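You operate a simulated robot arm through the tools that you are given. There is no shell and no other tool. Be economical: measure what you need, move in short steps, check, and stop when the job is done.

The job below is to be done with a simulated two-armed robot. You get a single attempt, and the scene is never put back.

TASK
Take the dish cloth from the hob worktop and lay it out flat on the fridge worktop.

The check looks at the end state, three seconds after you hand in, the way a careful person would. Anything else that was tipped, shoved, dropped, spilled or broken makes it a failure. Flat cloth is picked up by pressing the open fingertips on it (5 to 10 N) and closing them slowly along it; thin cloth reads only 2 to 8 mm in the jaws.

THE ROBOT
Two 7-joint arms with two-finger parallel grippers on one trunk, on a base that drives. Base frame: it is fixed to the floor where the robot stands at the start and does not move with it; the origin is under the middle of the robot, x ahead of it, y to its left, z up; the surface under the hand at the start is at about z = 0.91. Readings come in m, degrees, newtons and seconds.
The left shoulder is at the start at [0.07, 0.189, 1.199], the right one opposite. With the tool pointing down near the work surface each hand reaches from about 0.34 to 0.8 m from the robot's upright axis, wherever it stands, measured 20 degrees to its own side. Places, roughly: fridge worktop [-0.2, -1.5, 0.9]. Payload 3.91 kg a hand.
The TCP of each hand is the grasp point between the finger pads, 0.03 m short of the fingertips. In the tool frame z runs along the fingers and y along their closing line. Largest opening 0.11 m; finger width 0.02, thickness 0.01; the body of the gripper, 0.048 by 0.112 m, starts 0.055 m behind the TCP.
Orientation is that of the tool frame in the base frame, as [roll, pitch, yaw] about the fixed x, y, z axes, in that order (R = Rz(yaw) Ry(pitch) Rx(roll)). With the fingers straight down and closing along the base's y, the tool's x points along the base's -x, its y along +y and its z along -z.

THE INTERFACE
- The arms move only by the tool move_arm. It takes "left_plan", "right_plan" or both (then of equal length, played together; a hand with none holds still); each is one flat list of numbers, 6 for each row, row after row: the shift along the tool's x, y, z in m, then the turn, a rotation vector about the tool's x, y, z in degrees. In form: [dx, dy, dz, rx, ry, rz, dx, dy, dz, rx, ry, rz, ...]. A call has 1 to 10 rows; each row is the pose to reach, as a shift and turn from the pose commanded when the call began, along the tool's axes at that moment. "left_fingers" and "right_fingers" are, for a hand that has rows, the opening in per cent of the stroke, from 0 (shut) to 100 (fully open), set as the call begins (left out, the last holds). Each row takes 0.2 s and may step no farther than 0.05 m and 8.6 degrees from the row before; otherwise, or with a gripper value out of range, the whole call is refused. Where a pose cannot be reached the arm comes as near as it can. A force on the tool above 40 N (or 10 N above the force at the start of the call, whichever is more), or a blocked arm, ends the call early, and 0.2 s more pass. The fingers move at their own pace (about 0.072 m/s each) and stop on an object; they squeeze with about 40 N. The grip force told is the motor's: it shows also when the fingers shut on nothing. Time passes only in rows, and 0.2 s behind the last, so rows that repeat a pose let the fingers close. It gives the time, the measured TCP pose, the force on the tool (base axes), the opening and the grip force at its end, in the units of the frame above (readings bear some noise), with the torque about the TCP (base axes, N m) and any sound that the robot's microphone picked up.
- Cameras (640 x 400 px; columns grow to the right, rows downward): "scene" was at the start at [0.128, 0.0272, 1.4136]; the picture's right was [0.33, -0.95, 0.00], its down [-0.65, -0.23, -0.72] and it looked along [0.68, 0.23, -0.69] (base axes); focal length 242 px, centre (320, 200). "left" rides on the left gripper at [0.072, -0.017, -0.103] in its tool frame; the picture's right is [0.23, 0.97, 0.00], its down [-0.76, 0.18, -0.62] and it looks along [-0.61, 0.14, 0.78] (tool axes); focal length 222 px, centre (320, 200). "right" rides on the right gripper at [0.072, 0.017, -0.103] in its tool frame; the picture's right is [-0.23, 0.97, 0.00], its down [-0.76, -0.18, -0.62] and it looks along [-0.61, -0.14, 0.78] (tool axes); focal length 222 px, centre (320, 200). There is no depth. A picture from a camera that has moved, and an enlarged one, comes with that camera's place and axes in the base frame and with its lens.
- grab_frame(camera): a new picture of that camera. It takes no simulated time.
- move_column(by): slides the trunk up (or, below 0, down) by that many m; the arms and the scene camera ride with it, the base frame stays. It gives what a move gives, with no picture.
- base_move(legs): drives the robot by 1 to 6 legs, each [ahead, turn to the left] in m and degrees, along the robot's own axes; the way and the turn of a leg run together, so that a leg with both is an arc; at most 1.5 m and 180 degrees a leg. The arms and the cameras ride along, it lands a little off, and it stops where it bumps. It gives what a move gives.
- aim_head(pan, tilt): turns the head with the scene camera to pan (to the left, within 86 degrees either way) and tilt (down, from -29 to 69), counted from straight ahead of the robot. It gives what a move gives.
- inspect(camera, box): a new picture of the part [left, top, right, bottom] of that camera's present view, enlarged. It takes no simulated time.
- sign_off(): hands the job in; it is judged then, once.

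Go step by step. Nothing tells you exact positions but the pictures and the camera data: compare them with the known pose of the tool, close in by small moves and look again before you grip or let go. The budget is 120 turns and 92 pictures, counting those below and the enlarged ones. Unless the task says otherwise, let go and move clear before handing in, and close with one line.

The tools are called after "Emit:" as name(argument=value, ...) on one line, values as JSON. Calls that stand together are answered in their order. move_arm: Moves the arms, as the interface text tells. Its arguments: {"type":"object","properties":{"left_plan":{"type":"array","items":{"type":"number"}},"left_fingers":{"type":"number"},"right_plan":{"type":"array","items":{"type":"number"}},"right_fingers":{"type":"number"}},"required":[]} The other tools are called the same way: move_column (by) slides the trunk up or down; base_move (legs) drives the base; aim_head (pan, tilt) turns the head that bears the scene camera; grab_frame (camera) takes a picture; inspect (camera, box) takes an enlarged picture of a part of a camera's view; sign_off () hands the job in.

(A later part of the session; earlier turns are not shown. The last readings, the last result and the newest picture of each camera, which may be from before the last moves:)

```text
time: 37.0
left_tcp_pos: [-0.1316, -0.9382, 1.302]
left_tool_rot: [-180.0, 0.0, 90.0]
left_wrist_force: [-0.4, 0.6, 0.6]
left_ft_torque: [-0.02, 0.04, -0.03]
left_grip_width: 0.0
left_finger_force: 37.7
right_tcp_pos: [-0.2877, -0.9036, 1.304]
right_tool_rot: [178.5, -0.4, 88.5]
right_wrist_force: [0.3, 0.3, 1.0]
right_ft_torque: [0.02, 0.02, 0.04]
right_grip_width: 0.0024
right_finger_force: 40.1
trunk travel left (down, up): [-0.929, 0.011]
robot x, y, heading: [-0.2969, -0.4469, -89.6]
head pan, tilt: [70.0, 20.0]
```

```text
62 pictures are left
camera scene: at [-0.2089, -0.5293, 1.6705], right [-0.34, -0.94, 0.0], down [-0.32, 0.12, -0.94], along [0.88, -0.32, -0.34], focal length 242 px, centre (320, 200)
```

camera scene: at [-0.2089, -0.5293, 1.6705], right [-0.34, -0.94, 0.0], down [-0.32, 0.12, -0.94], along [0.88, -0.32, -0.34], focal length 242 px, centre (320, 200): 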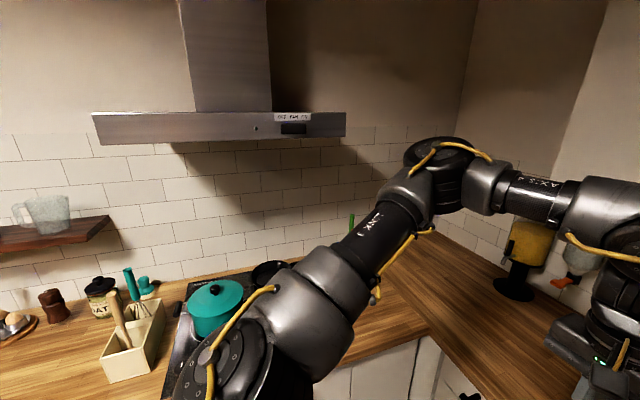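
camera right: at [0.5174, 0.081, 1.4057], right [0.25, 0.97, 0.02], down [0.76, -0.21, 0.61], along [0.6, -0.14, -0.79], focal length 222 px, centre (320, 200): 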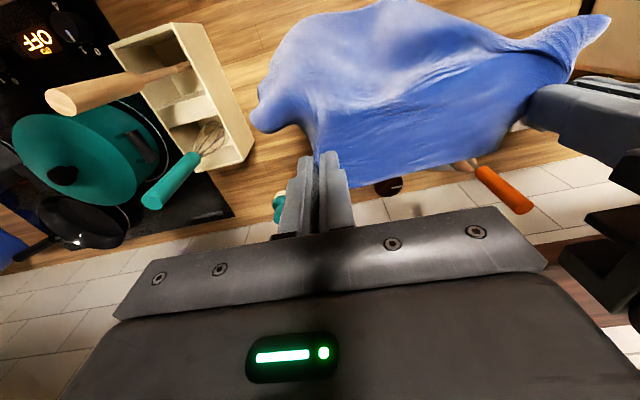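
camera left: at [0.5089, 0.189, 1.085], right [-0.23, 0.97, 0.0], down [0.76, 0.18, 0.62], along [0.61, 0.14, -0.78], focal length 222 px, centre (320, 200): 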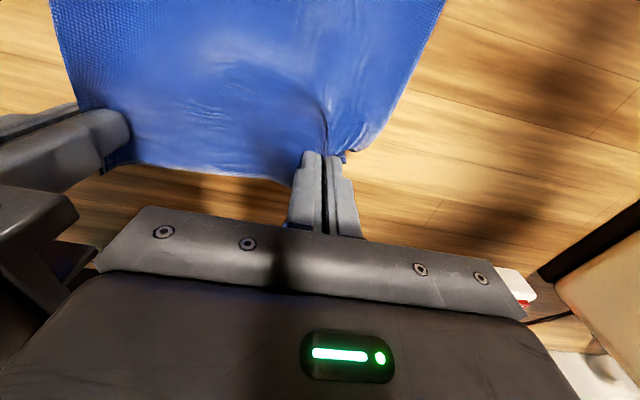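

Left side is clear. Raise the right hand 5 cm and drive in with a shift to the left.

Emit:
move_arm(right_plan=[0, 0, -0.025, 0, 0, 0, 0, 0, -0.05, 0, 0, 0, 0, 0, -0.05, 0, 0, 0])

Emit:
base_move(legs=[[0, 20], [0.31, 0], [0, -20]])

Emit:
aim_head(pan=0, tilt=45)

Emit:
grab_frame(camera="scene")

Emit:
grab_frame(camera="left")

```text
time: 37.8
left_tcp_pos: [-0.1311, -0.9392, 1.3014]
left_tool_rot: [-179.9, -0.1, 90.0]
left_wrist_force: [0.1, -0.5, -0.5]
left_ft_torque: [0.0, 0.03, -0.01]
left_grip_width: 0.0001
left_finger_force: 37.8
right_tcp_pos: [-0.29, -0.9049, 1.3533]
right_tool_rot: [178.6, -0.5, 88.5]
right_wrist_force: [0.7, 0.3, 0.1]
right_ft_torque: [0.0, 0.03, 0.03]
right_grip_width: 0.0024
right_finger_force: 39.5
trunk travel left (down, up): [-0.929, 0.011]
robot x, y, heading: [-0.2937, -0.4437, -90.1]
head pan, tilt: [70.0, 20.0]
```

```text
time: 42.0
left_tcp_pos: [-0.0173, -1.2234, 1.3019]
left_tool_rot: [-179.8, 0.0, 90.6]
left_wrist_force: [0.5, -0.1, 0.2]
left_ft_torque: [-0.01, -0.02, -0.04]
left_grip_width: 0.0001
left_finger_force: 38.0
right_tcp_pos: [-0.1765, -1.1913, 1.3528]
right_tool_rot: [178.7, -0.4, 89.0]
right_wrist_force: [-0.1, 0.3, 0.0]
right_ft_torque: [-0.02, 0.0, 0.06]
right_grip_width: 0.0025
right_finger_force: 40.1
trunk travel left (down, up): [-0.929, 0.011]
robot x, y, heading: [-0.1913, -0.7344, -89.2]
head pan, tilt: [70.0, 20.0]
```

```text
time: 43.4
left_tcp_pos: [-0.019, -1.2235, 1.3012]
left_tool_rot: [-179.8, 0.0, 90.6]
left_wrist_force: [0.5, 0.3, 0.2]
left_ft_torque: [0.04, -0.01, 0.01]
left_grip_width: 0.0001
left_finger_force: 37.6
right_tcp_pos: [-0.1789, -1.1916, 1.3535]
right_tool_rot: [178.6, -0.4, 89.0]
right_wrist_force: [0.5, -0.4, -0.5]
right_ft_torque: [-0.02, 0.0, 0.06]
right_grip_width: 0.0025
right_finger_force: 39.9
trunk travel left (down, up): [-0.929, 0.011]
robot x, y, heading: [-0.1869, -0.7337, -89.3]
head pan, tilt: [0.0, 45.0]
```

```text
61 pictures are left
camera scene: at [-0.1871, -0.8655, 1.6319], right [-1.0, -0.02, 0.0], down [-0.01, 0.71, -0.71], along [0.01, -0.71, -0.71], focal length 242 px, centre (320, 200)
```

scene: 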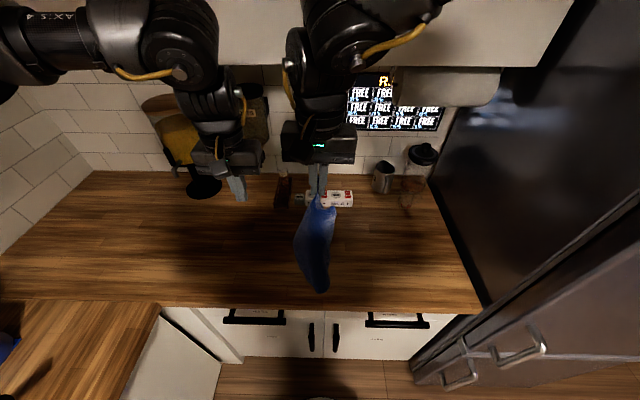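

```text
60 pictures are left
camera left: at [-0.0365, -1.1507, 1.4063], right [0.97, 0.24, 0.0], down [0.19, -0.76, 0.62], along [0.15, -0.6, -0.78], focal length 222 px, centre (320, 200)
```

left: 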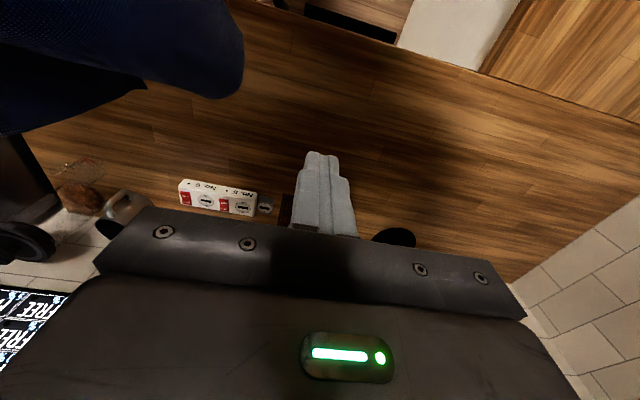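

The robot stands at (-0.19, -0.73), the clear area is x -0.5..0.2, y -1.15..-1.52. I'll lay the cloth diagonally from (-0.08, -1.2) toward (-0.3, -1.43); first left hand aside and right hand to the start.

Emit:
move_arm(left_plan=[0, 0.04, 0, 0, 0, 0, 0, 0.08, 0, 0, 0, 0, 0, 0.12, 0, 0, 0, 0, 0, 0.16, 0, 0, 0, 0, 0, 0.2, 0, 0, 0, 0, 0, 0.2, 0, 0, 0, 0], right_plan=[0, 0, 0, 0, 0, 0, 0, 0.02, 0, 0, 0, 0, 0, 0.045, 0, 0, 0, 0, 0, 0.07, 0, 0, 0, 0, 0, 0.09, 0, 0, 0, 0, 0, 0.09, 0, 0, 0, 0])

Emit:
grab_frame(camera="scene")

Emit:
grab_frame(camera="right")

```text
time: 44.8
left_tcp_pos: [0.1823, -1.2221, 1.3005]
left_tool_rot: [-179.8, 0.0, 90.6]
left_wrist_force: [0.4, 0.3, -0.3]
left_ft_torque: [-0.02, -0.03, 0.0]
left_grip_width: 0.0
left_finger_force: 37.4
right_tcp_pos: [-0.0887, -1.1947, 1.3549]
right_tool_rot: [178.6, -0.4, 88.9]
right_wrist_force: [0.4, 0.4, -0.3]
right_ft_torque: [0.0, -0.02, 0.03]
right_grip_width: 0.0025
right_finger_force: 40.3
trunk travel left (down, up): [-0.929, 0.011]
robot x, y, heading: [-0.1941, -0.7323, -89.5]
head pan, tilt: [0.0, 45.0]
```

```text
59 pictures are left
camera scene: at [-0.1879, -0.8661, 1.6318], right [-1.0, -0.01, 0.0], down [-0.01, 0.71, -0.71], along [0.01, -0.71, -0.71], focal length 242 px, centre (320, 200)
```

scene: 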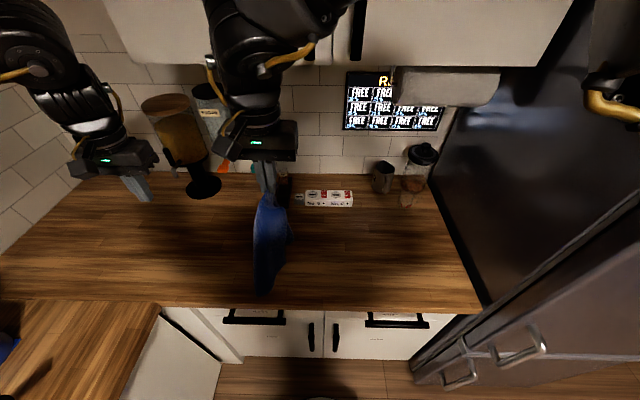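

```text
58 pictures are left
camera right: at [-0.073, -1.1232, 1.4593], right [0.97, -0.24, 0.02], down [-0.21, -0.76, 0.61], along [-0.13, -0.6, -0.79], focal length 222 px, centre (320, 200)
```

right: 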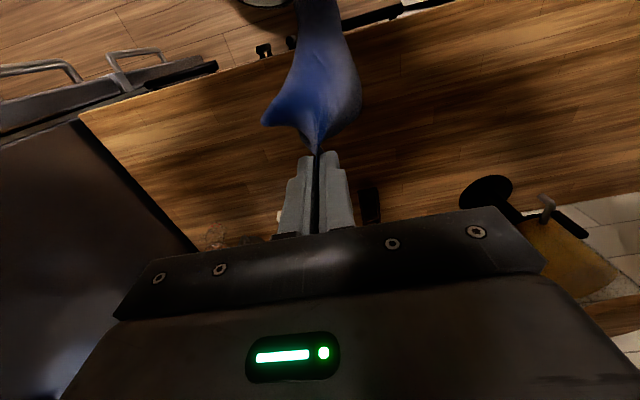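

Right hand is at the start of the lay. Lowering diagonally, first half.

Emit:
move_arm(right_plan=[-0.03, 0, 0.035, 0, 0, 0, -0.045, -0.015, 0.06, 0, 0, 0, -0.059, -0.031, 0.083, 0, 0, 0, -0.074, -0.046, 0.107, 0, 0, 0, -0.089, -0.061, 0.131, 0, 0, 0, -0.104, -0.077, 0.154, 0, 0, 0, -0.118, -0.092, 0.178, 0, 0, 0, -0.133, -0.107, 0.206, 0, 0, 0, -0.133, -0.107, 0.206, 0, 0, 0])

Emit:
grab_frame(camera="scene")

```text
time: 46.8
left_tcp_pos: [0.1814, -1.2226, 1.3004]
left_tool_rot: [-179.9, 0.0, 90.6]
left_wrist_force: [-0.6, 0.4, -0.4]
left_ft_torque: [0.02, -0.03, 0.03]
left_grip_width: 0.0001
left_finger_force: 37.6
right_tcp_pos: [-0.1945, -1.3238, 1.1434]
right_tool_rot: [178.6, -0.2, 88.9]
right_wrist_force: [0.4, 0.6, -0.2]
right_ft_torque: [0.0, -0.03, 0.09]
right_grip_width: 0.0023
right_finger_force: 39.9
trunk travel left (down, up): [-0.929, 0.011]
robot x, y, heading: [-0.1894, -0.7335, -89.2]
head pan, tilt: [0.0, 45.0]
```

```text
57 pictures are left
camera scene: at [-0.1872, -0.8652, 1.6319], right [-1.0, -0.01, 0.0], down [-0.01, 0.71, -0.71], along [0.01, -0.71, -0.71], focal length 242 px, centre (320, 200)
```

scene: 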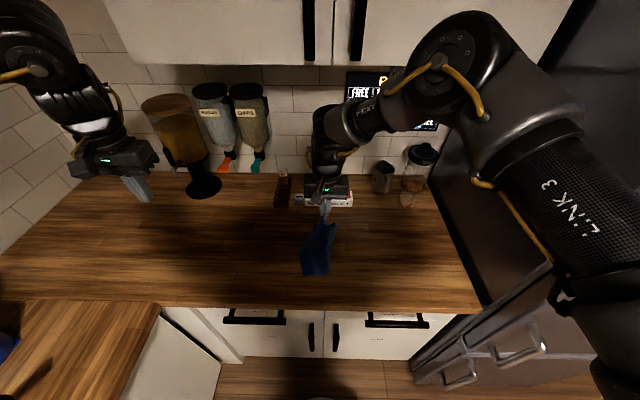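

The lower end trails on the worktop. Second half of the lay.

Emit:
move_arm(right_plan=[-0.014, -0.015, 0.024, 0, 0, 0, -0.029, -0.03, 0.047, 0, 0, 0, -0.044, -0.046, 0.071, 0, 0, 0, -0.059, -0.061, 0.095, 0, 0, 0, -0.073, -0.077, 0.118, 0, 0, 0, -0.088, -0.092, 0.142, 0, 0, 0, -0.103, -0.107, 0.164, 0, 0, 0, -0.117, -0.123, 0.18, 0, 0, 0, -0.117, -0.123, 0.185, 0, 0, 0])

Emit:
grab_frame(camera="scene")

Emit:
grab_frame(camera="right")

```text
time: 48.8
left_tcp_pos: [0.1819, -1.2225, 1.3002]
left_tool_rot: [-179.9, 0.0, 90.6]
left_wrist_force: [-1.1, -0.6, 0.8]
left_ft_torque: [-0.03, 0.02, -0.02]
left_grip_width: 0.0
left_finger_force: 37.8
right_tcp_pos: [-0.2184, -1.2889, 1.0549]
right_tool_rot: [178.6, -0.4, 88.7]
right_wrist_force: [0.4, -0.9, -0.9]
right_ft_torque: [0.0, -0.01, 0.04]
right_grip_width: 0.0024
right_finger_force: 40.0
right hand out of reach, approached as far as the arm can: row 1, 2, 3, 4, 5, 6, 7, 8, 9
trunk travel left (down, up): [-0.929, 0.011]
robot x, y, heading: [-0.1898, -0.7331, -89.1]
head pan, tilt: [0.0, 45.0]
```

```text
56 pictures are left
camera scene: at [-0.1874, -0.8659, 1.6318], right [-1.0, -0.01, 0.0], down [-0.01, 0.71, -0.71], along [0.01, -0.71, -0.71], focal length 242 px, centre (320, 200)
```

scene: 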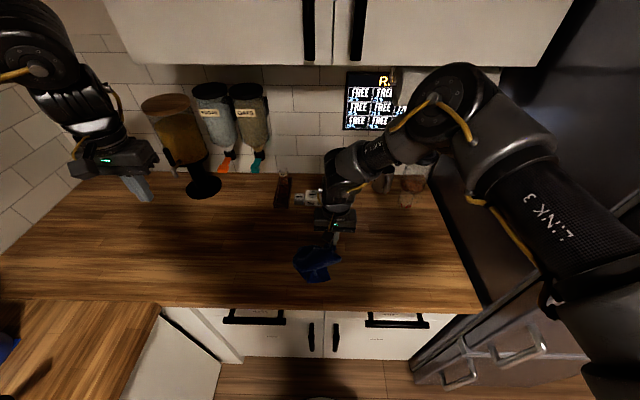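

```text
55 pictures are left
camera right: at [-0.2028, -1.218, 1.158], right [0.97, -0.25, 0.02], down [-0.21, -0.76, 0.61], along [-0.14, -0.6, -0.79], focal length 222 px, centre (320, 200)
```

right: 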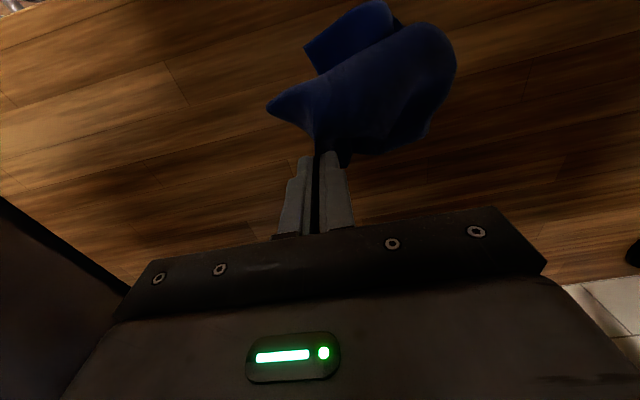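

With the trunk so high the right arm cannot reach down there. I lift the cloth again, lower the trunk in between, and redo the lay.

Emit:
move_arm(right_plan=[0, 0, -0.04, 0, 0, 0, 0, 0, -0.08, 0, 0, 0, 0.01, 0.02, -0.12, 0, 0, 0, 0.03, 0.045, -0.15, 0, 0, 0, 0.05, 0.07, -0.18, 0, 0, 0, 0.07, 0.09, -0.215, 0, 0, 0, 0.08, 0.11, -0.25, 0, 0, 0, 0.08, 0.12, -0.29, 0, 0, 0, 0.08, 0.12, -0.29, 0, 0, 0])

Emit:
move_column(by=-0.1)

Emit:
move_arm(right_plan=[0, 0, -0.03, 0, 0, 0, 0, 0, -0.06, 0, 0, 0, 0, 0, -0.1, 0, 0, 0, 0, 0, -0.1, 0, 0, 0])

Emit:
move_column(by=-0.12)

Emit:
move_arm(right_plan=[0, 0, -0.03, 0, 0, 0, 0, 0, -0.06, 0, 0, 0, 0, 0, -0.1, 0, 0, 0, 0, 0, -0.1, 0, 0, 0])

Emit:
grab_frame(camera="scene")

```text
time: 50.8
left_tcp_pos: [0.1821, -1.2228, 1.2995]
left_tool_rot: [-179.9, 0.0, 90.6]
left_wrist_force: [0.2, -0.4, 0.8]
left_ft_torque: [-0.03, -0.01, 0.01]
left_grip_width: 0.0
left_finger_force: 37.9
right_tcp_pos: [-0.1092, -1.2177, 1.3465]
right_tool_rot: [178.6, -0.4, 89.0]
right_wrist_force: [0.0, 0.1, -0.3]
right_ft_torque: [0.01, 0.03, 0.02]
right_grip_width: 0.0023
right_finger_force: 39.8
trunk travel left (down, up): [-0.929, 0.011]
robot x, y, heading: [-0.1889, -0.7329, -89.1]
head pan, tilt: [0.0, 45.0]
```

```text
time: 52.2
left_tcp_pos: [0.1817, -1.2221, 1.2]
left_tool_rot: [-179.9, 0.1, 90.6]
left_wrist_force: [-0.4, 0.2, -0.4]
left_ft_torque: [-0.02, 0.04, 0.01]
left_grip_width: 0.0002
left_finger_force: 37.7
right_tcp_pos: [-0.109, -1.2184, 1.2463]
right_tool_rot: [178.7, -0.4, 89.0]
right_wrist_force: [0.4, 0.6, -0.4]
right_ft_torque: [0.0, -0.03, 0.04]
right_grip_width: 0.0026
right_finger_force: 39.3
trunk travel left (down, up): [-0.829, 0.111]
robot x, y, heading: [-0.1923, -0.732, -89.5]
head pan, tilt: [0.0, 45.0]
```

```text
time: 53.2
left_tcp_pos: [0.1821, -1.2229, 1.2002]
left_tool_rot: [-179.9, 0.0, 90.6]
left_wrist_force: [-0.4, 0.3, 0.4]
left_ft_torque: [0.0, -0.01, -0.02]
left_grip_width: 0.0
left_finger_force: 38.1
right_tcp_pos: [-0.1099, -1.2193, 1.3467]
right_tool_rot: [178.7, -0.3, 89.1]
right_wrist_force: [0.5, -0.3, 0.0]
right_ft_torque: [0.01, -0.01, 0.02]
right_grip_width: 0.0025
right_finger_force: 40.0
trunk travel left (down, up): [-0.829, 0.111]
robot x, y, heading: [-0.1903, -0.7328, -89.3]
head pan, tilt: [0.0, 45.0]
```

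```text
time: 54.7
left_tcp_pos: [0.1814, -1.2223, 1.0808]
left_tool_rot: [-179.9, -0.1, 90.6]
left_wrist_force: [-0.2, 0.0, -0.6]
left_ft_torque: [0.01, 0.01, 0.02]
left_grip_width: 0.0
left_finger_force: 38.0
right_tcp_pos: [-0.1105, -1.219, 1.2263]
right_tool_rot: [178.5, -0.3, 89.0]
right_wrist_force: [-0.6, -0.7, 0.0]
right_ft_torque: [0.02, -0.01, 0.04]
right_grip_width: 0.0025
right_finger_force: 40.2
trunk travel left (down, up): [-0.709, 0.231]
robot x, y, heading: [-0.1906, -0.733, -89.2]
head pan, tilt: [0.0, 45.0]
```

```text
time: 55.7
left_tcp_pos: [0.1822, -1.2225, 1.0805]
left_tool_rot: [-179.9, 0.0, 90.6]
left_wrist_force: [0.3, 0.2, -0.3]
left_ft_torque: [-0.01, -0.02, 0.02]
left_grip_width: 0.0002
left_finger_force: 37.6
right_tcp_pos: [-0.1121, -1.2203, 1.3274]
right_tool_rot: [178.6, -0.4, 89.0]
right_wrist_force: [-0.3, 0.4, 0.2]
right_ft_torque: [0.01, -0.02, 0.05]
right_grip_width: 0.0022
right_finger_force: 40.2
trunk travel left (down, up): [-0.709, 0.231]
robot x, y, heading: [-0.1914, -0.7346, -89.3]
head pan, tilt: [0.0, 45.0]
```

```text
54 pictures are left
camera scene: at [-0.187, -0.8658, 1.4118], right [-1.0, -0.01, 0.0], down [-0.01, 0.71, -0.71], along [0.01, -0.71, -0.71], focal length 242 px, centre (320, 200)
```

scene: 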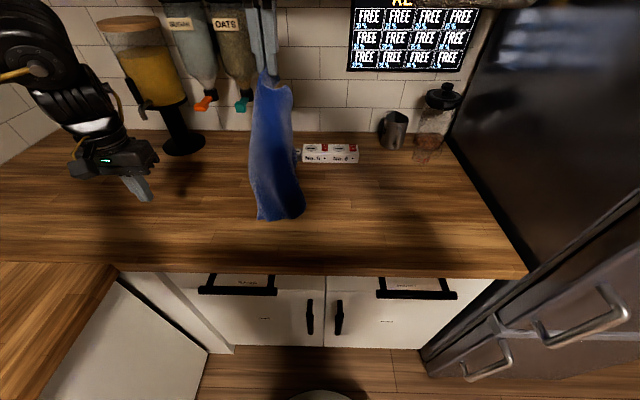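

Bottom of the cloth is about 8 cm above the worktop with the trunk at its original height. Repeating the diagonal lay.

Emit:
move_arm(right_plan=[0, 0, 0.035, 0, 0, 0, 0, 0, 0.07, 0, 0, 0, -0.015, -0.014, 0.09, 0, 0, 0, -0.029, -0.028, 0.11, 0, 0, 0, -0.044, -0.042, 0.129, 0, 0, 0, -0.059, -0.056, 0.149, 0, 0, 0, -0.074, -0.07, 0.169, 0, 0, 0, -0.088, -0.084, 0.189, 0, 0, 0, -0.103, -0.098, 0.208, 0, 0, 0, -0.118, -0.112, 0.228, 0, 0, 0])

Emit:
move_arm(right_plan=[-0.015, -0.014, 0.02, 0, 0, 0, -0.029, -0.028, 0.04, 0, 0, 0, -0.044, -0.042, 0.059, 0, 0, 0, -0.059, -0.056, 0.079, 0, 0, 0, -0.074, -0.07, 0.099, 0, 0, 0, -0.088, -0.084, 0.119, 0, 0, 0, -0.103, -0.098, 0.137, 0, 0, 0, -0.103, -0.098, 0.137, 0, 0, 0])

Emit:
grab_frame(camera="scene")

Emit:
grab_frame(camera="right")

```text
time: 57.9
left_tcp_pos: [0.1809, -1.223, 1.079]
left_tool_rot: [-179.9, -0.1, 90.6]
left_wrist_force: [-0.2, 0.0, -1.2]
left_ft_torque: [-0.03, 0.04, -0.02]
left_grip_width: 0.0001
left_finger_force: 37.2
right_tcp_pos: [-0.2197, -1.3273, 1.0955]
right_tool_rot: [178.5, -0.3, 88.9]
right_wrist_force: [-0.4, 0.1, 0.4]
right_ft_torque: [0.02, 0.01, 0.03]
right_grip_width: 0.002
right_finger_force: 40.1
right hand out of reach, approached as far as the arm can: row 10
trunk travel left (down, up): [-0.709, 0.231]
robot x, y, heading: [-0.1885, -0.7324, -89.1]
head pan, tilt: [0.0, 45.0]
```

```text
time: 59.7
left_tcp_pos: [0.182, -1.2212, 1.0815]
left_tool_rot: [-179.9, 0.1, 90.6]
left_wrist_force: [-0.1, 0.4, -0.1]
left_ft_torque: [-0.01, -0.01, -0.02]
left_grip_width: 0.0
left_finger_force: 37.9
right_tcp_pos: [-0.2436, -1.3099, 0.9749]
right_tool_rot: [178.7, -0.3, 88.8]
right_wrist_force: [0.2, 0.4, 0.3]
right_ft_torque: [0.04, 0.0, 0.07]
right_grip_width: 0.0024
right_finger_force: 40.1
right hand out of reach, approached as far as the arm can: row 1, 2, 3, 4, 5, 6, 7, 8
trunk travel left (down, up): [-0.709, 0.231]
robot x, y, heading: [-0.1883, -0.7362, -89.2]
head pan, tilt: [0.0, 45.0]
```

```text
53 pictures are left
camera scene: at [-0.1868, -0.8649, 1.4119], right [-1.0, -0.01, 0.0], down [-0.01, 0.71, -0.71], along [0.01, -0.71, -0.71], focal length 242 px, centre (320, 200)
```

scene: 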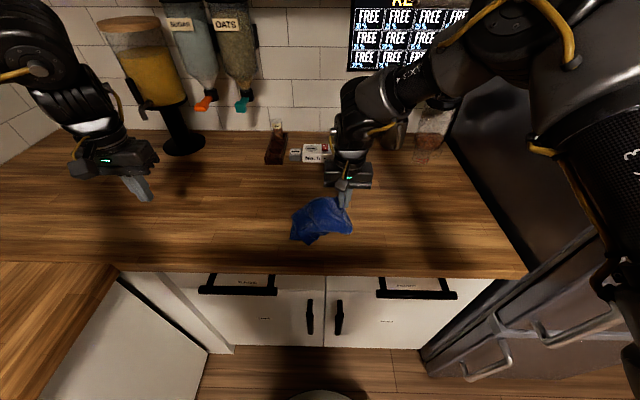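

```text
52 pictures are left
camera right: at [-0.2271, -1.2388, 1.0785], right [0.97, -0.25, 0.02], down [-0.21, -0.76, 0.61], along [-0.13, -0.6, -0.79], focal length 222 px, centre (320, 200)
```

right: 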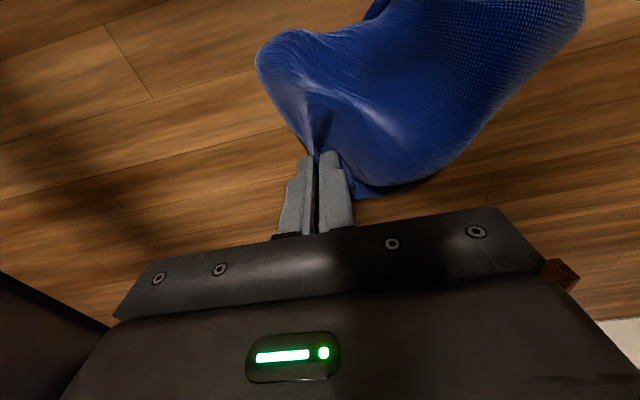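

The right arm seems stuck near a joint limit (its yaw is pinned about 2° low). I try turning the hand about the vertical to free it while continuing the pull.

Emit:
move_arm(right_plan=[0, 0, 0, 0, 0, 8, 0, 0, 0, 0, 0, 16, 0, 0, 0, 0, 0, 24, -0.02, -0.02, 0, 0, 0, 24, -0.04, -0.04, 0, 0, 0, 24, -0.06, -0.06, 0.005, 0, 0, 24, -0.08, -0.08, 0.01, 0, 0, 24, -0.08, -0.08, 0.01, 0, 0, 24])

Emit:
grab_frame(camera="scene")

```text
time: 61.5
left_tcp_pos: [0.1823, -1.2215, 1.0805]
left_tool_rot: [-179.8, 0.0, 90.6]
left_wrist_force: [-0.2, 0.3, -1.1]
left_ft_torque: [-0.03, 0.02, -0.01]
left_grip_width: 0.0
left_finger_force: 37.9
right_tcp_pos: [-0.3198, -1.3884, 0.9638]
right_tool_rot: [178.9, -0.9, 65.0]
right_wrist_force: [-0.1, 0.7, -0.1]
right_ft_torque: [-0.02, -0.01, 0.08]
right_grip_width: 0.0024
right_finger_force: 39.5
trunk travel left (down, up): [-0.709, 0.231]
robot x, y, heading: [-0.1902, -0.7315, -89.1]
head pan, tilt: [0.0, 45.0]
```

```text
51 pictures are left
camera scene: at [-0.1866, -0.8649, 1.4119], right [-1.0, -0.01, 0.0], down [-0.01, 0.71, -0.71], along [0.01, -0.71, -0.71], focal length 242 px, centre (320, 200)
```

scene: 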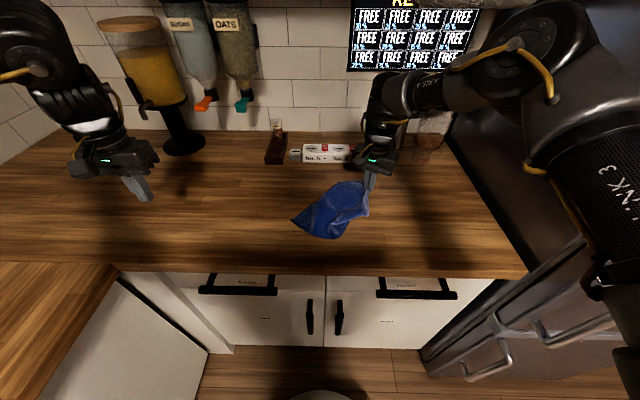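

That freed the arm. I lower, release here, and back the hand away to see how the cloth lies.

Emit:
move_arm(right_plan=[-0.01, -0.01, 0.015, 0, 0, 0, -0.01, -0.01, 0.015, 0, 0, 0])

Emit:
move_arm(right_plan=[0, 0, 0, 0, 0, 0, 0, 0, 0, 0, 0, 0, 0, 0, -0.03, 0, 0, 0, 0, 0, -0.07, 0, 0, 0, 0, 0, -0.11, 0, 0, 0, 0, -0.04, -0.13, 0, 0, 0, 0, -0.08, -0.13, 0, 0, 0], right_fingers=30)

Emit:
grab_frame(camera="scene")

Emit:
inspect(camera="scene", box=[240, 130, 440, 260])

Emit:
grab_frame(camera="right")

```text
time: 62.1
left_tcp_pos: [0.1823, -1.2202, 1.0803]
left_tool_rot: [-179.9, 0.0, 90.7]
left_wrist_force: [0.0, 0.1, 0.3]
left_ft_torque: [-0.04, 0.02, 0.0]
left_grip_width: 0.0
left_finger_force: 37.6
right_tcp_pos: [-0.332, -1.3937, 0.9484]
right_tool_rot: [178.9, -0.9, 65.0]
right_wrist_force: [0.3, -0.6, 0.2]
right_ft_torque: [-0.01, -0.01, 0.07]
right_grip_width: 0.0026
right_finger_force: 39.6
trunk travel left (down, up): [-0.709, 0.231]
robot x, y, heading: [-0.1859, -0.7343, -89.4]
head pan, tilt: [0.0, 45.0]
```

```text
time: 63.7
left_tcp_pos: [0.1809, -1.2222, 1.0822]
left_tool_rot: [-180.0, 0.0, 90.6]
left_wrist_force: [-0.4, -0.3, -0.4]
left_ft_torque: [0.0, 0.04, 0.01]
left_grip_width: 0.0
left_finger_force: 37.6
right_tcp_pos: [-0.3962, -1.3443, 1.0716]
right_tool_rot: [178.6, -1.0, 64.7]
right_wrist_force: [0.4, -0.2, -0.5]
right_ft_torque: [0.01, -0.01, 0.04]
right_grip_width: 0.0329
right_finger_force: 0.2
right hand out of reach, approached as far as the arm can: row 5, 6, 7
trunk travel left (down, up): [-0.709, 0.231]
robot x, y, heading: [-0.1883, -0.7317, -89.2]
head pan, tilt: [0.0, 45.0]
```

```text
50 pictures are left
camera scene: at [-0.1896, -0.8648, 1.4119], right [-1.0, -0.01, 0.0], down [-0.01, 0.71, -0.71], along [0.01, -0.71, -0.71], focal length 242 px, centre (320, 200)
```

scene: 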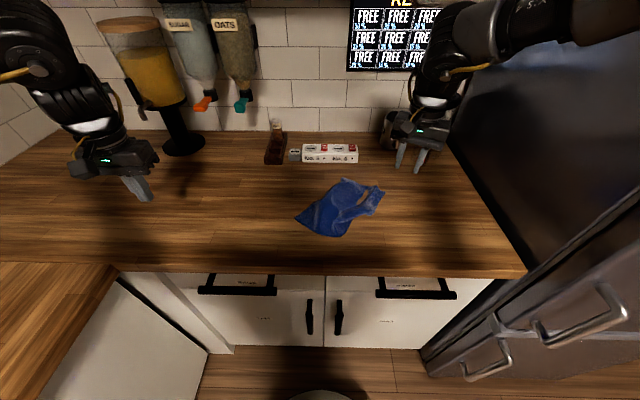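

```text
3.08 times, centred on (340, 195) of scene
camera zoom: at [-0.1896, -0.8648, 1.4119], right [-1.0, -0.01, 0.0], down [-0.01, 0.71, -0.71], along [0.01, -0.71, -0.71], focal length 744 px, centre (258, 215)
```

zoom: 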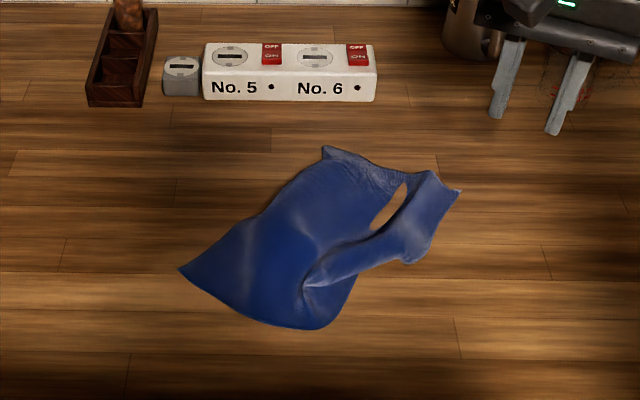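

```text
48 pictures are left
camera right: at [-0.3521, -1.2866, 1.1757], right [0.78, -0.62, 0.02], down [-0.5, -0.62, 0.61], along [-0.36, -0.49, -0.79], focal length 222 px, centre (320, 200)
```

right: 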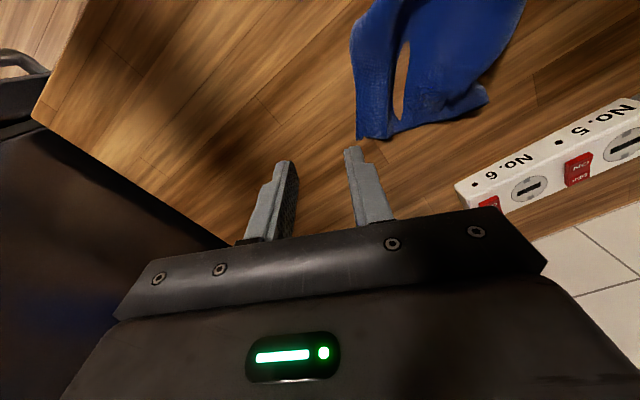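

The cloth is on the fridge worktop but folded: corners A (-0.11,-1.30), B (-0.25,-1.46), C (-0.38,-1.40); the fourth is tucked. Best is to lift it again by two adjacent corners with relaxed arms; first I bring the right arm back to a comfortable home pose.

Emit:
move_arm(right_plan=[0, 0, -0.04, 0, 0, -5, 0.02, 0.01, -0.08, 0, 0, -10, 0.05, 0.025, -0.11, 0, 0, -15, 0.08, 0.045, -0.13, 0, 0, -20, 0.11, 0.06, -0.13, 0, 0, -25, 0.138, 0.074, -0.13, 0, 0, -25, 0.138, 0.074, -0.13, 0, 0, -25])

Emit:
grab_frame(camera="scene")

```text
time: 65.3
left_tcp_pos: [0.182, -1.2224, 1.0801]
left_tool_rot: [-179.8, 0.0, 90.5]
left_wrist_force: [0.3, -0.4, 0.2]
left_ft_torque: [0.01, 0.01, 0.0]
left_grip_width: 0.0002
left_finger_force: 38.0
right_tcp_pos: [-0.2725, -1.2528, 1.206]
right_tool_rot: [178.6, -0.3, 90.0]
right_wrist_force: [0.4, -0.7, -0.3]
right_ft_torque: [0.02, 0.03, 0.0]
right_grip_width: 0.0329
right_finger_force: 0.1
right hand out of reach, approached as far as the arm can: row 1, 2, 3, 4, 5
trunk travel left (down, up): [-0.709, 0.231]
robot x, y, heading: [-0.1863, -0.7323, -89.1]
head pan, tilt: [0.0, 45.0]
```

```text
47 pictures are left
camera scene: at [-0.1874, -0.8653, 1.4119], right [-1.0, -0.01, 0.0], down [-0.01, 0.71, -0.71], along [0.01, -0.71, -0.71], focal length 242 px, centre (320, 200)
```

scene: 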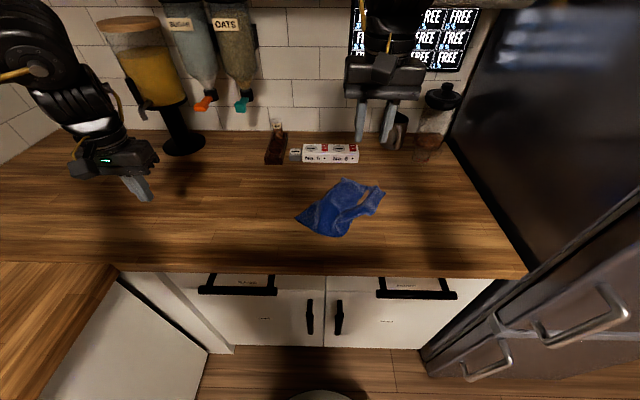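

Right arm is fine again. I move the base 7 cm closer for comfortable reach to corners A (left hand) and B (right hand).

Emit:
base_move(legs=[[0.07, 0]])

Emit:
aim_head(pan=0, tilt=50)

Emit:
inspect(camera="scene", box=[220, 110, 440, 260])

```text
time: 66.3
left_tcp_pos: [0.1837, -1.2807, 1.0878]
left_tool_rot: [-179.9, 0.6, 90.7]
left_wrist_force: [-0.5, 0.9, 0.4]
left_ft_torque: [-0.1, -0.02, 0.0]
left_grip_width: 0.0
left_finger_force: 38.1
right_tcp_pos: [-0.2727, -1.3107, 1.2142]
right_tool_rot: [178.5, 0.4, 90.1]
right_wrist_force: [-0.1, 1.2, 0.9]
right_ft_torque: [-0.09, 0.01, 0.0]
right_grip_width: 0.0331
right_finger_force: 0.0
trunk travel left (down, up): [-0.709, 0.231]
robot x, y, heading: [-0.1891, -0.8011, -89.3]
head pan, tilt: [0.0, 45.0]
```

```text
time: 66.9
left_tcp_pos: [0.1829, -1.289, 1.0829]
left_tool_rot: [-179.9, 0.2, 90.7]
left_wrist_force: [0.3, 0.2, 0.2]
left_ft_torque: [0.01, 0.0, 0.05]
left_grip_width: 0.0
left_finger_force: 37.7
right_tcp_pos: [-0.2712, -1.32, 1.2083]
right_tool_rot: [178.6, -0.1, 90.1]
right_wrist_force: [0.0, 0.8, 0.0]
right_ft_torque: [-0.01, -0.01, -0.01]
right_grip_width: 0.033
right_finger_force: 0.1
trunk travel left (down, up): [-0.709, 0.231]
robot x, y, heading: [-0.1882, -0.8075, -89.1]
head pan, tilt: [0.0, 50.0]
```

```text
2.67 times, centred on (330, 185) of scene
camera zoom: at [-0.1864, -0.9293, 1.4052], right [-1.0, -0.02, 0.0], down [-0.01, 0.76, -0.64], along [0.01, -0.64, -0.76], focal length 645 px, centre (293, 240)
```

zoom: 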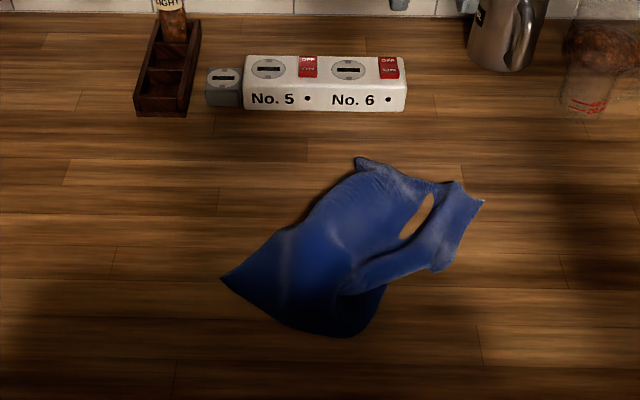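

Corners refined: A (-0.112,-1.296), B (-0.251,-1.463). I bring the left hand over A and the right hand over B.

Emit:
move_arm(left_plan=[0, -0.04, 0, 0, 0, 0, 0, -0.085, 0.01, 0, 0, 0, -0.005, -0.13, 0.02, 0, 0, 0, -0.01, -0.175, 0.03, 0, 0, 0, -0.016, -0.22, 0.045, 0, 0, 0, -0.016, -0.26, 0.065, 0, 0, 0, -0.016, -0.3, 0.085, 0, 0, 0, -0.016, -0.328, 0.11, 0, 0, 0, -0.016, -0.328, 0.11, 0, 0, 0], right_plan=[-0.03, 0.005, 0.03, 0, 0, 0, -0.06, 0.005, 0.06, 0, 0, 0, -0.09, 0.005, 0.09, 0, 0, 0, -0.122, 0.005, 0.12, 0, 0, 0, -0.122, 0.005, 0.15, 0, 0, 0, -0.122, 0.005, 0.18, 0, 0, 0, -0.122, 0.005, 0.2, 0, 0, 0, -0.122, 0.005, 0.22, 0, 0, 0, -0.122, 0.005, 0.22, 0, 0, 0], left_fingers=36, right_fingers=36)

Emit:
grab_frame(camera="left")

Emit:
grab_frame(camera="right")

```text
time: 68.9
left_tcp_pos: [-0.1439, -1.3257, 0.9714]
left_tool_rot: [-179.9, 0.2, 90.6]
left_wrist_force: [-0.5, 0.4, 0.4]
left_ft_torque: [-0.06, 0.0, 0.03]
left_grip_width: 0.0397
left_finger_force: 0.1
left hand out of reach, approached as far as the arm can: row 6, 7, 8, 9
right_tcp_pos: [-0.227, -1.3861, 1.0013]
right_tool_rot: [178.6, 0.0, 89.9]
right_wrist_force: [0.0, 1.3, 0.7]
right_ft_torque: [-0.01, 0.0, -0.03]
right_grip_width: 0.0395
right_finger_force: 0.2
right hand out of reach, approached as far as the arm can: row 1, 2, 3, 4, 5, 6, 7, 8, 9
trunk travel left (down, up): [-0.709, 0.231]
robot x, y, heading: [-0.1847, -0.8039, -88.7]
head pan, tilt: [0.0, 50.0]
```

```text
45 pictures are left
camera left: at [-0.1611, -1.2521, 1.0753], right [0.97, 0.24, 0.0], down [0.19, -0.76, 0.62], along [0.14, -0.61, -0.78], focal length 222 px, centre (320, 200)
```

left: 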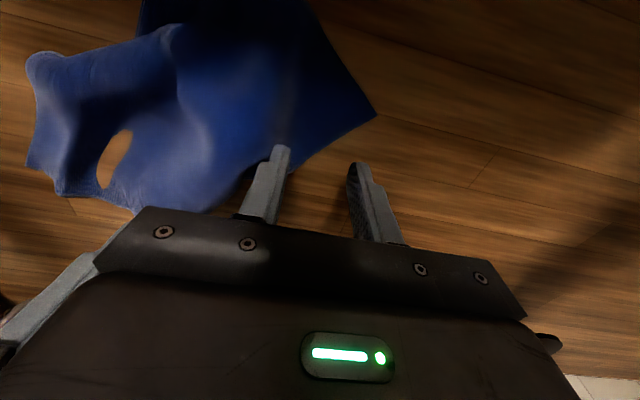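

```text
44 pictures are left
camera right: at [-0.2123, -1.3139, 1.1043], right [0.97, -0.23, 0.02], down [-0.19, -0.76, 0.62], along [-0.12, -0.61, -0.79], focal length 222 px, centre (320, 200)
```

right: 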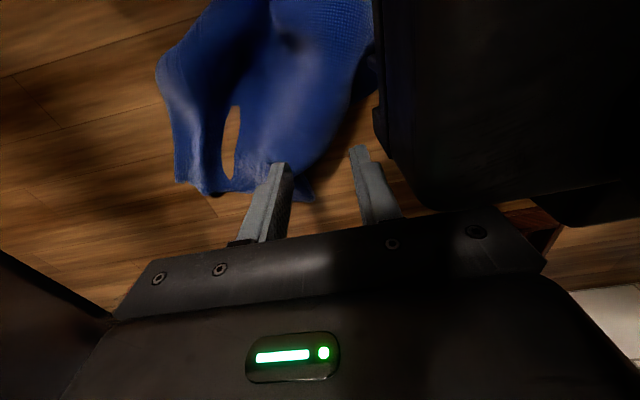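

Both wrists are at limits with hands squared up; I turn the right hand clockwise and the left counter-clockwise by about 25° while closing in on the corners.

Emit:
move_arm(left_plan=[0, 0, 0, 0, 0, -8, 0, 0, 0, 0, 0, -16, 0, 0, 0, 0, 0, -24, 0.01, 0, 0, 0, 0, -24, 0.023, 0.002, 0, 0, 0, -24, 0.023, 0.002, 0.012, 0, 0, -24], right_plan=[0, 0, 0, 0, 0, 8, 0, 0, 0, 0, 0, 16, 0, 0, 0, 0, 0, 25, -0.025, -0.025, 0.01, 0, 0, 25, -0.053, -0.046, 0.02, 0, 0, 25, -0.053, -0.046, 0.04, 0, 0, 25])

Emit:
grab_frame(camera="left")

Emit:
grab_frame(camera="right")

```text
refused: row 3 steps farther than a row can; nothing moved
```

```text
43 pictures are left
camera left: at [-0.1611, -1.2521, 1.0753], right [0.97, 0.24, 0.0], down [0.19, -0.76, 0.62], along [0.14, -0.61, -0.78], focal length 222 px, centre (320, 200)
```

left: 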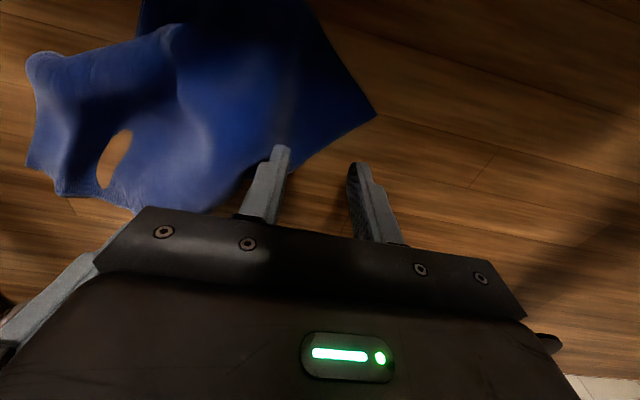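

```text
42 pictures are left
camera right: at [-0.2123, -1.3139, 1.1043], right [0.97, -0.23, 0.02], down [-0.19, -0.76, 0.62], along [-0.12, -0.61, -0.79], focal length 222 px, centre (320, 200)
```

right: 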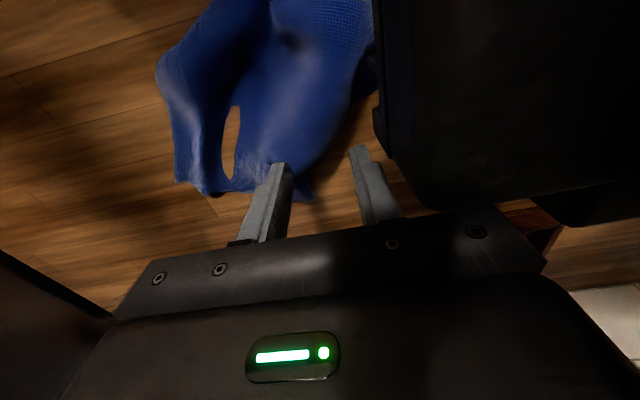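

Refused for step size. I move the right hand first, away from the left, then the left.

Emit:
move_arm(right_plan=[-0.01, -0.02, 0, 0, 0, 8, -0.025, -0.035, 0, 0, 0, 16, -0.04, -0.046, 0.01, 0, 0, 24, -0.053, -0.046, 0.02, 0, 0, 25, -0.053, -0.046, 0.04, 0, 0, 25, -0.053, -0.046, 0.04, 0, 0, 25])

Emit:
move_arm(left_plan=[0, 0, 0, 0, 0, -8, 0.005, 0, 0, 0, 0, -16, 0.01, 0, 0, 0, 0, -24, 0.023, 0.002, 0, 0, 0, -24, 0.023, 0.002, 0.012, 0, 0, -24, 0.023, 0.002, 0.012, 0, 0, -24])

Emit:
grab_frame(camera="left")

Emit:
grab_frame(camera="right")

```text
time: 70.3
left_tcp_pos: [-0.1448, -1.3247, 0.9693]
left_tool_rot: [-179.9, 0.1, 90.5]
left_wrist_force: [-0.2, -0.6, -0.3]
left_ft_torque: [0.0, 0.02, -0.01]
left_grip_width: 0.0396
left_finger_force: 0.1
right_tcp_pos: [-0.2733, -1.44, 0.9584]
right_tool_rot: [178.8, -0.8, 65.0]
right_wrist_force: [-0.7, -0.8, -0.2]
right_ft_torque: [-0.02, 0.03, -0.01]
right_grip_width: 0.0394
right_finger_force: 0.0
trunk travel left (down, up): [-0.709, 0.231]
robot x, y, heading: [-0.1872, -0.8011, -89.1]
head pan, tilt: [0.0, 50.0]
```

```text
time: 71.7
left_tcp_pos: [-0.145, -1.4065, 0.9413]
left_tool_rot: [-179.7, 0.2, 114.7]
left_wrist_force: [1.7, 2.7, 33.5]
left_ft_torque: [0.72, -0.73, -0.06]
left_grip_width: 0.0412
left_finger_force: 1.7
left hand out of reach, approached as far as the arm can: row 1, 2, 3, 4, 5, 6
right_tcp_pos: [-0.2733, -1.4385, 0.9612]
right_tool_rot: [178.6, -0.6, 65.1]
right_wrist_force: [-1.0, 0.1, -0.1]
right_ft_torque: [0.01, 0.01, -0.02]
right_grip_width: 0.0397
right_finger_force: 0.0
trunk travel left (down, up): [-0.709, 0.231]
robot x, y, heading: [-0.1872, -0.802, -89.1]
head pan, tilt: [0.0, 50.0]
```

```text
41 pictures are left
camera left: at [-0.1904, -1.3476, 1.0441], right [0.79, 0.61, -0.01], down [0.48, -0.61, 0.63], along [0.38, -0.5, -0.78], focal length 222 px, centre (320, 200)
```

left: 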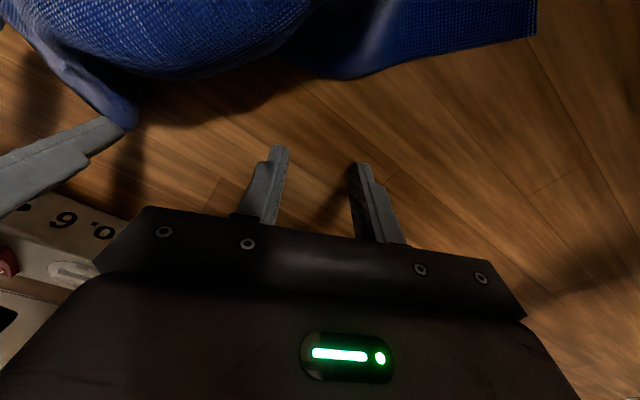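

```text
40 pictures are left
camera right: at [-0.2299, -1.3802, 1.065], right [0.79, -0.62, 0.02], down [-0.5, -0.62, 0.61], along [-0.36, -0.49, -0.79], focal length 222 px, centre (320, 200)
```

right: 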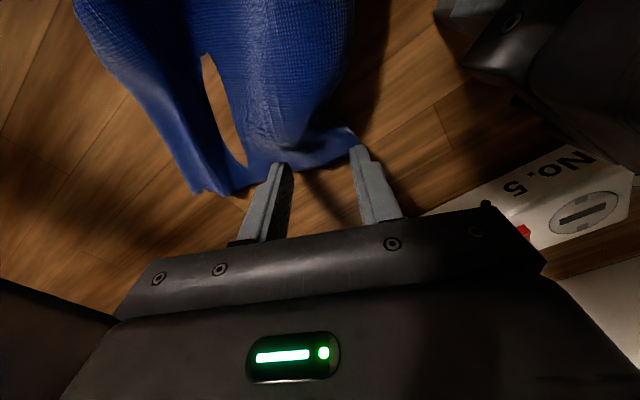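

Turning the left hand that way pushed it outward and onto the worktop; I raise it at once and turn it the other way, back over corner A.

Emit:
move_arm(left_plan=[0, 0, -0.03, 0, 0, 0, 0.01, 0.005, -0.04, 0, 0, 8, 0.025, 0.01, -0.04, 0, 0, 16, 0.04, 0.02, -0.04, 0, 0, 24, 0.055, 0.03, -0.04, 0, 0, 32, 0.075, 0.04, -0.04, 0, 0, 40, 0.093, 0.046, -0.04, 0, 0, 46, 0.093, 0.046, -0.025, 0, 0, 46, 0.093, 0.046, -0.015, 0, 0, 46])

Emit:
grab_frame(camera="left")

```text
time: 73.7
left_tcp_pos: [-0.1416, -1.3078, 0.9519]
left_tool_rot: [-179.9, 0.1, 68.6]
left_wrist_force: [-0.4, 0.9, 0.2]
left_ft_torque: [0.02, 0.02, -0.02]
left_grip_width: 0.0395
left_finger_force: 0.0
left hand out of reach, approached as far as the arm can: row 1
right_tcp_pos: [-0.2742, -1.4416, 0.9581]
right_tool_rot: [178.9, -0.7, 65.1]
right_wrist_force: [0.2, 0.3, 0.2]
right_ft_torque: [-0.01, -0.03, -0.01]
right_grip_width: 0.0398
right_finger_force: 0.1
trunk travel left (down, up): [-0.709, 0.231]
robot x, y, heading: [-0.1872, -0.8075, -89.1]
head pan, tilt: [0.0, 50.0]
```

```text
39 pictures are left
camera left: at [-0.1301, -1.2331, 1.0568], right [0.99, -0.14, 0.0], down [-0.11, -0.77, 0.62], along [-0.09, -0.62, -0.78], focal length 222 px, centre (320, 200)
```

left: 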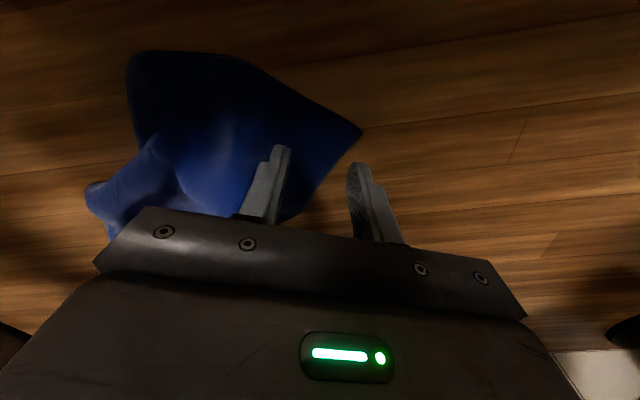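

Left is over A. Small correction, then both descend to touch.

Emit:
move_arm(left_plan=[0.007, -0.012, 0, 0, 0, 0, 0.007, -0.012, 0.007, 0, 0, 0, 0.007, -0.012, 0.011, 0, 0, 0, 0.007, -0.012, 0.011, 0, 0, 0], right_plan=[0, 0, 0.005, 0, 0, 0, 0, 0, 0.012, 0, 0, 0, 0, 0, 0.017, 0, 0, 0, 0, 0, 0.017, 0, 0, 0])

```text
time: 74.7
left_tcp_pos: [-0.1516, -1.2958, 0.9426]
left_tool_rot: [180.0, 0.2, 68.5]
left_wrist_force: [-0.4, -0.3, -1.3]
left_ft_torque: [-0.01, 0.01, 0.02]
left_grip_width: 0.0396
left_finger_force: 0.0
right_tcp_pos: [-0.2719, -1.4414, 0.9432]
right_tool_rot: [178.8, -0.7, 65.1]
right_wrist_force: [-0.2, -0.4, 7.8]
right_ft_torque: [0.01, 0.0, -0.02]
right_grip_width: 0.0394
right_finger_force: 0.1
trunk travel left (down, up): [-0.709, 0.231]
robot x, y, heading: [-0.1873, -0.802, -89.1]
head pan, tilt: [0.0, 50.0]
```

Emit:
move_arm(left_plan=[0, 0, 0.002, 0, 0, 0, 0, 0, 0.002, 0, 0, 0], right_plan=[0, 0, 0, 0, 0, 0, 0, 0, 0, 0, 0, 0], right_fingers=28)

Emit:
grab_frame(camera="left")

Emit:
grab_frame(camera="right")

```text
time: 75.3
left_tcp_pos: [-0.1501, -1.2957, 0.9415]
left_tool_rot: [180.0, 0.4, 68.7]
left_wrist_force: [0.4, -0.8, 11.0]
left_ft_torque: [-0.01, -0.11, -0.01]
left_grip_width: 0.0396
left_finger_force: 0.4
right_tcp_pos: [-0.272, -1.44, 0.944]
right_tool_rot: [178.6, -0.7, 65.1]
right_wrist_force: [0.4, -2.0, 7.2]
right_ft_torque: [-0.04, 0.0, 0.0]
right_grip_width: 0.0302
right_finger_force: 0.2
trunk travel left (down, up): [-0.709, 0.231]
robot x, y, heading: [-0.189, -0.7999, -89.2]
head pan, tilt: [0.0, 50.0]
```

```text
38 pictures are left
camera left: at [-0.1392, -1.221, 1.0455], right [0.99, -0.14, 0.0], down [-0.11, -0.77, 0.63], along [-0.09, -0.62, -0.78], focal length 222 px, centre (320, 200)
```

left: 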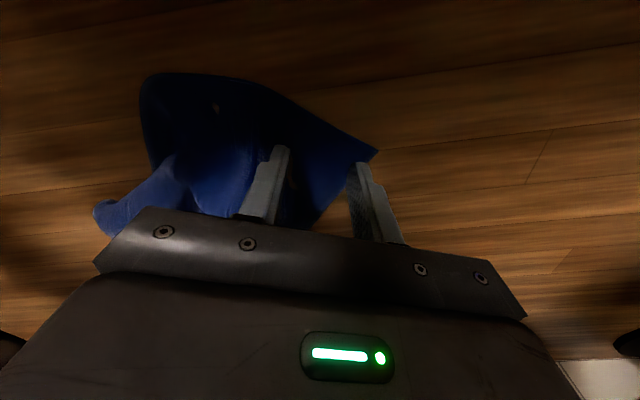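

```text
37 pictures are left
camera right: at [-0.2291, -1.3823, 1.0473], right [0.79, -0.62, 0.02], down [-0.5, -0.62, 0.61], along [-0.36, -0.49, -0.79], focal length 222 px, centre (320, 200)
```

right: 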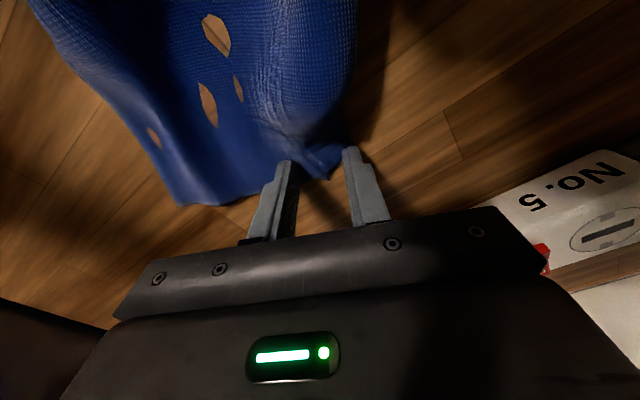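

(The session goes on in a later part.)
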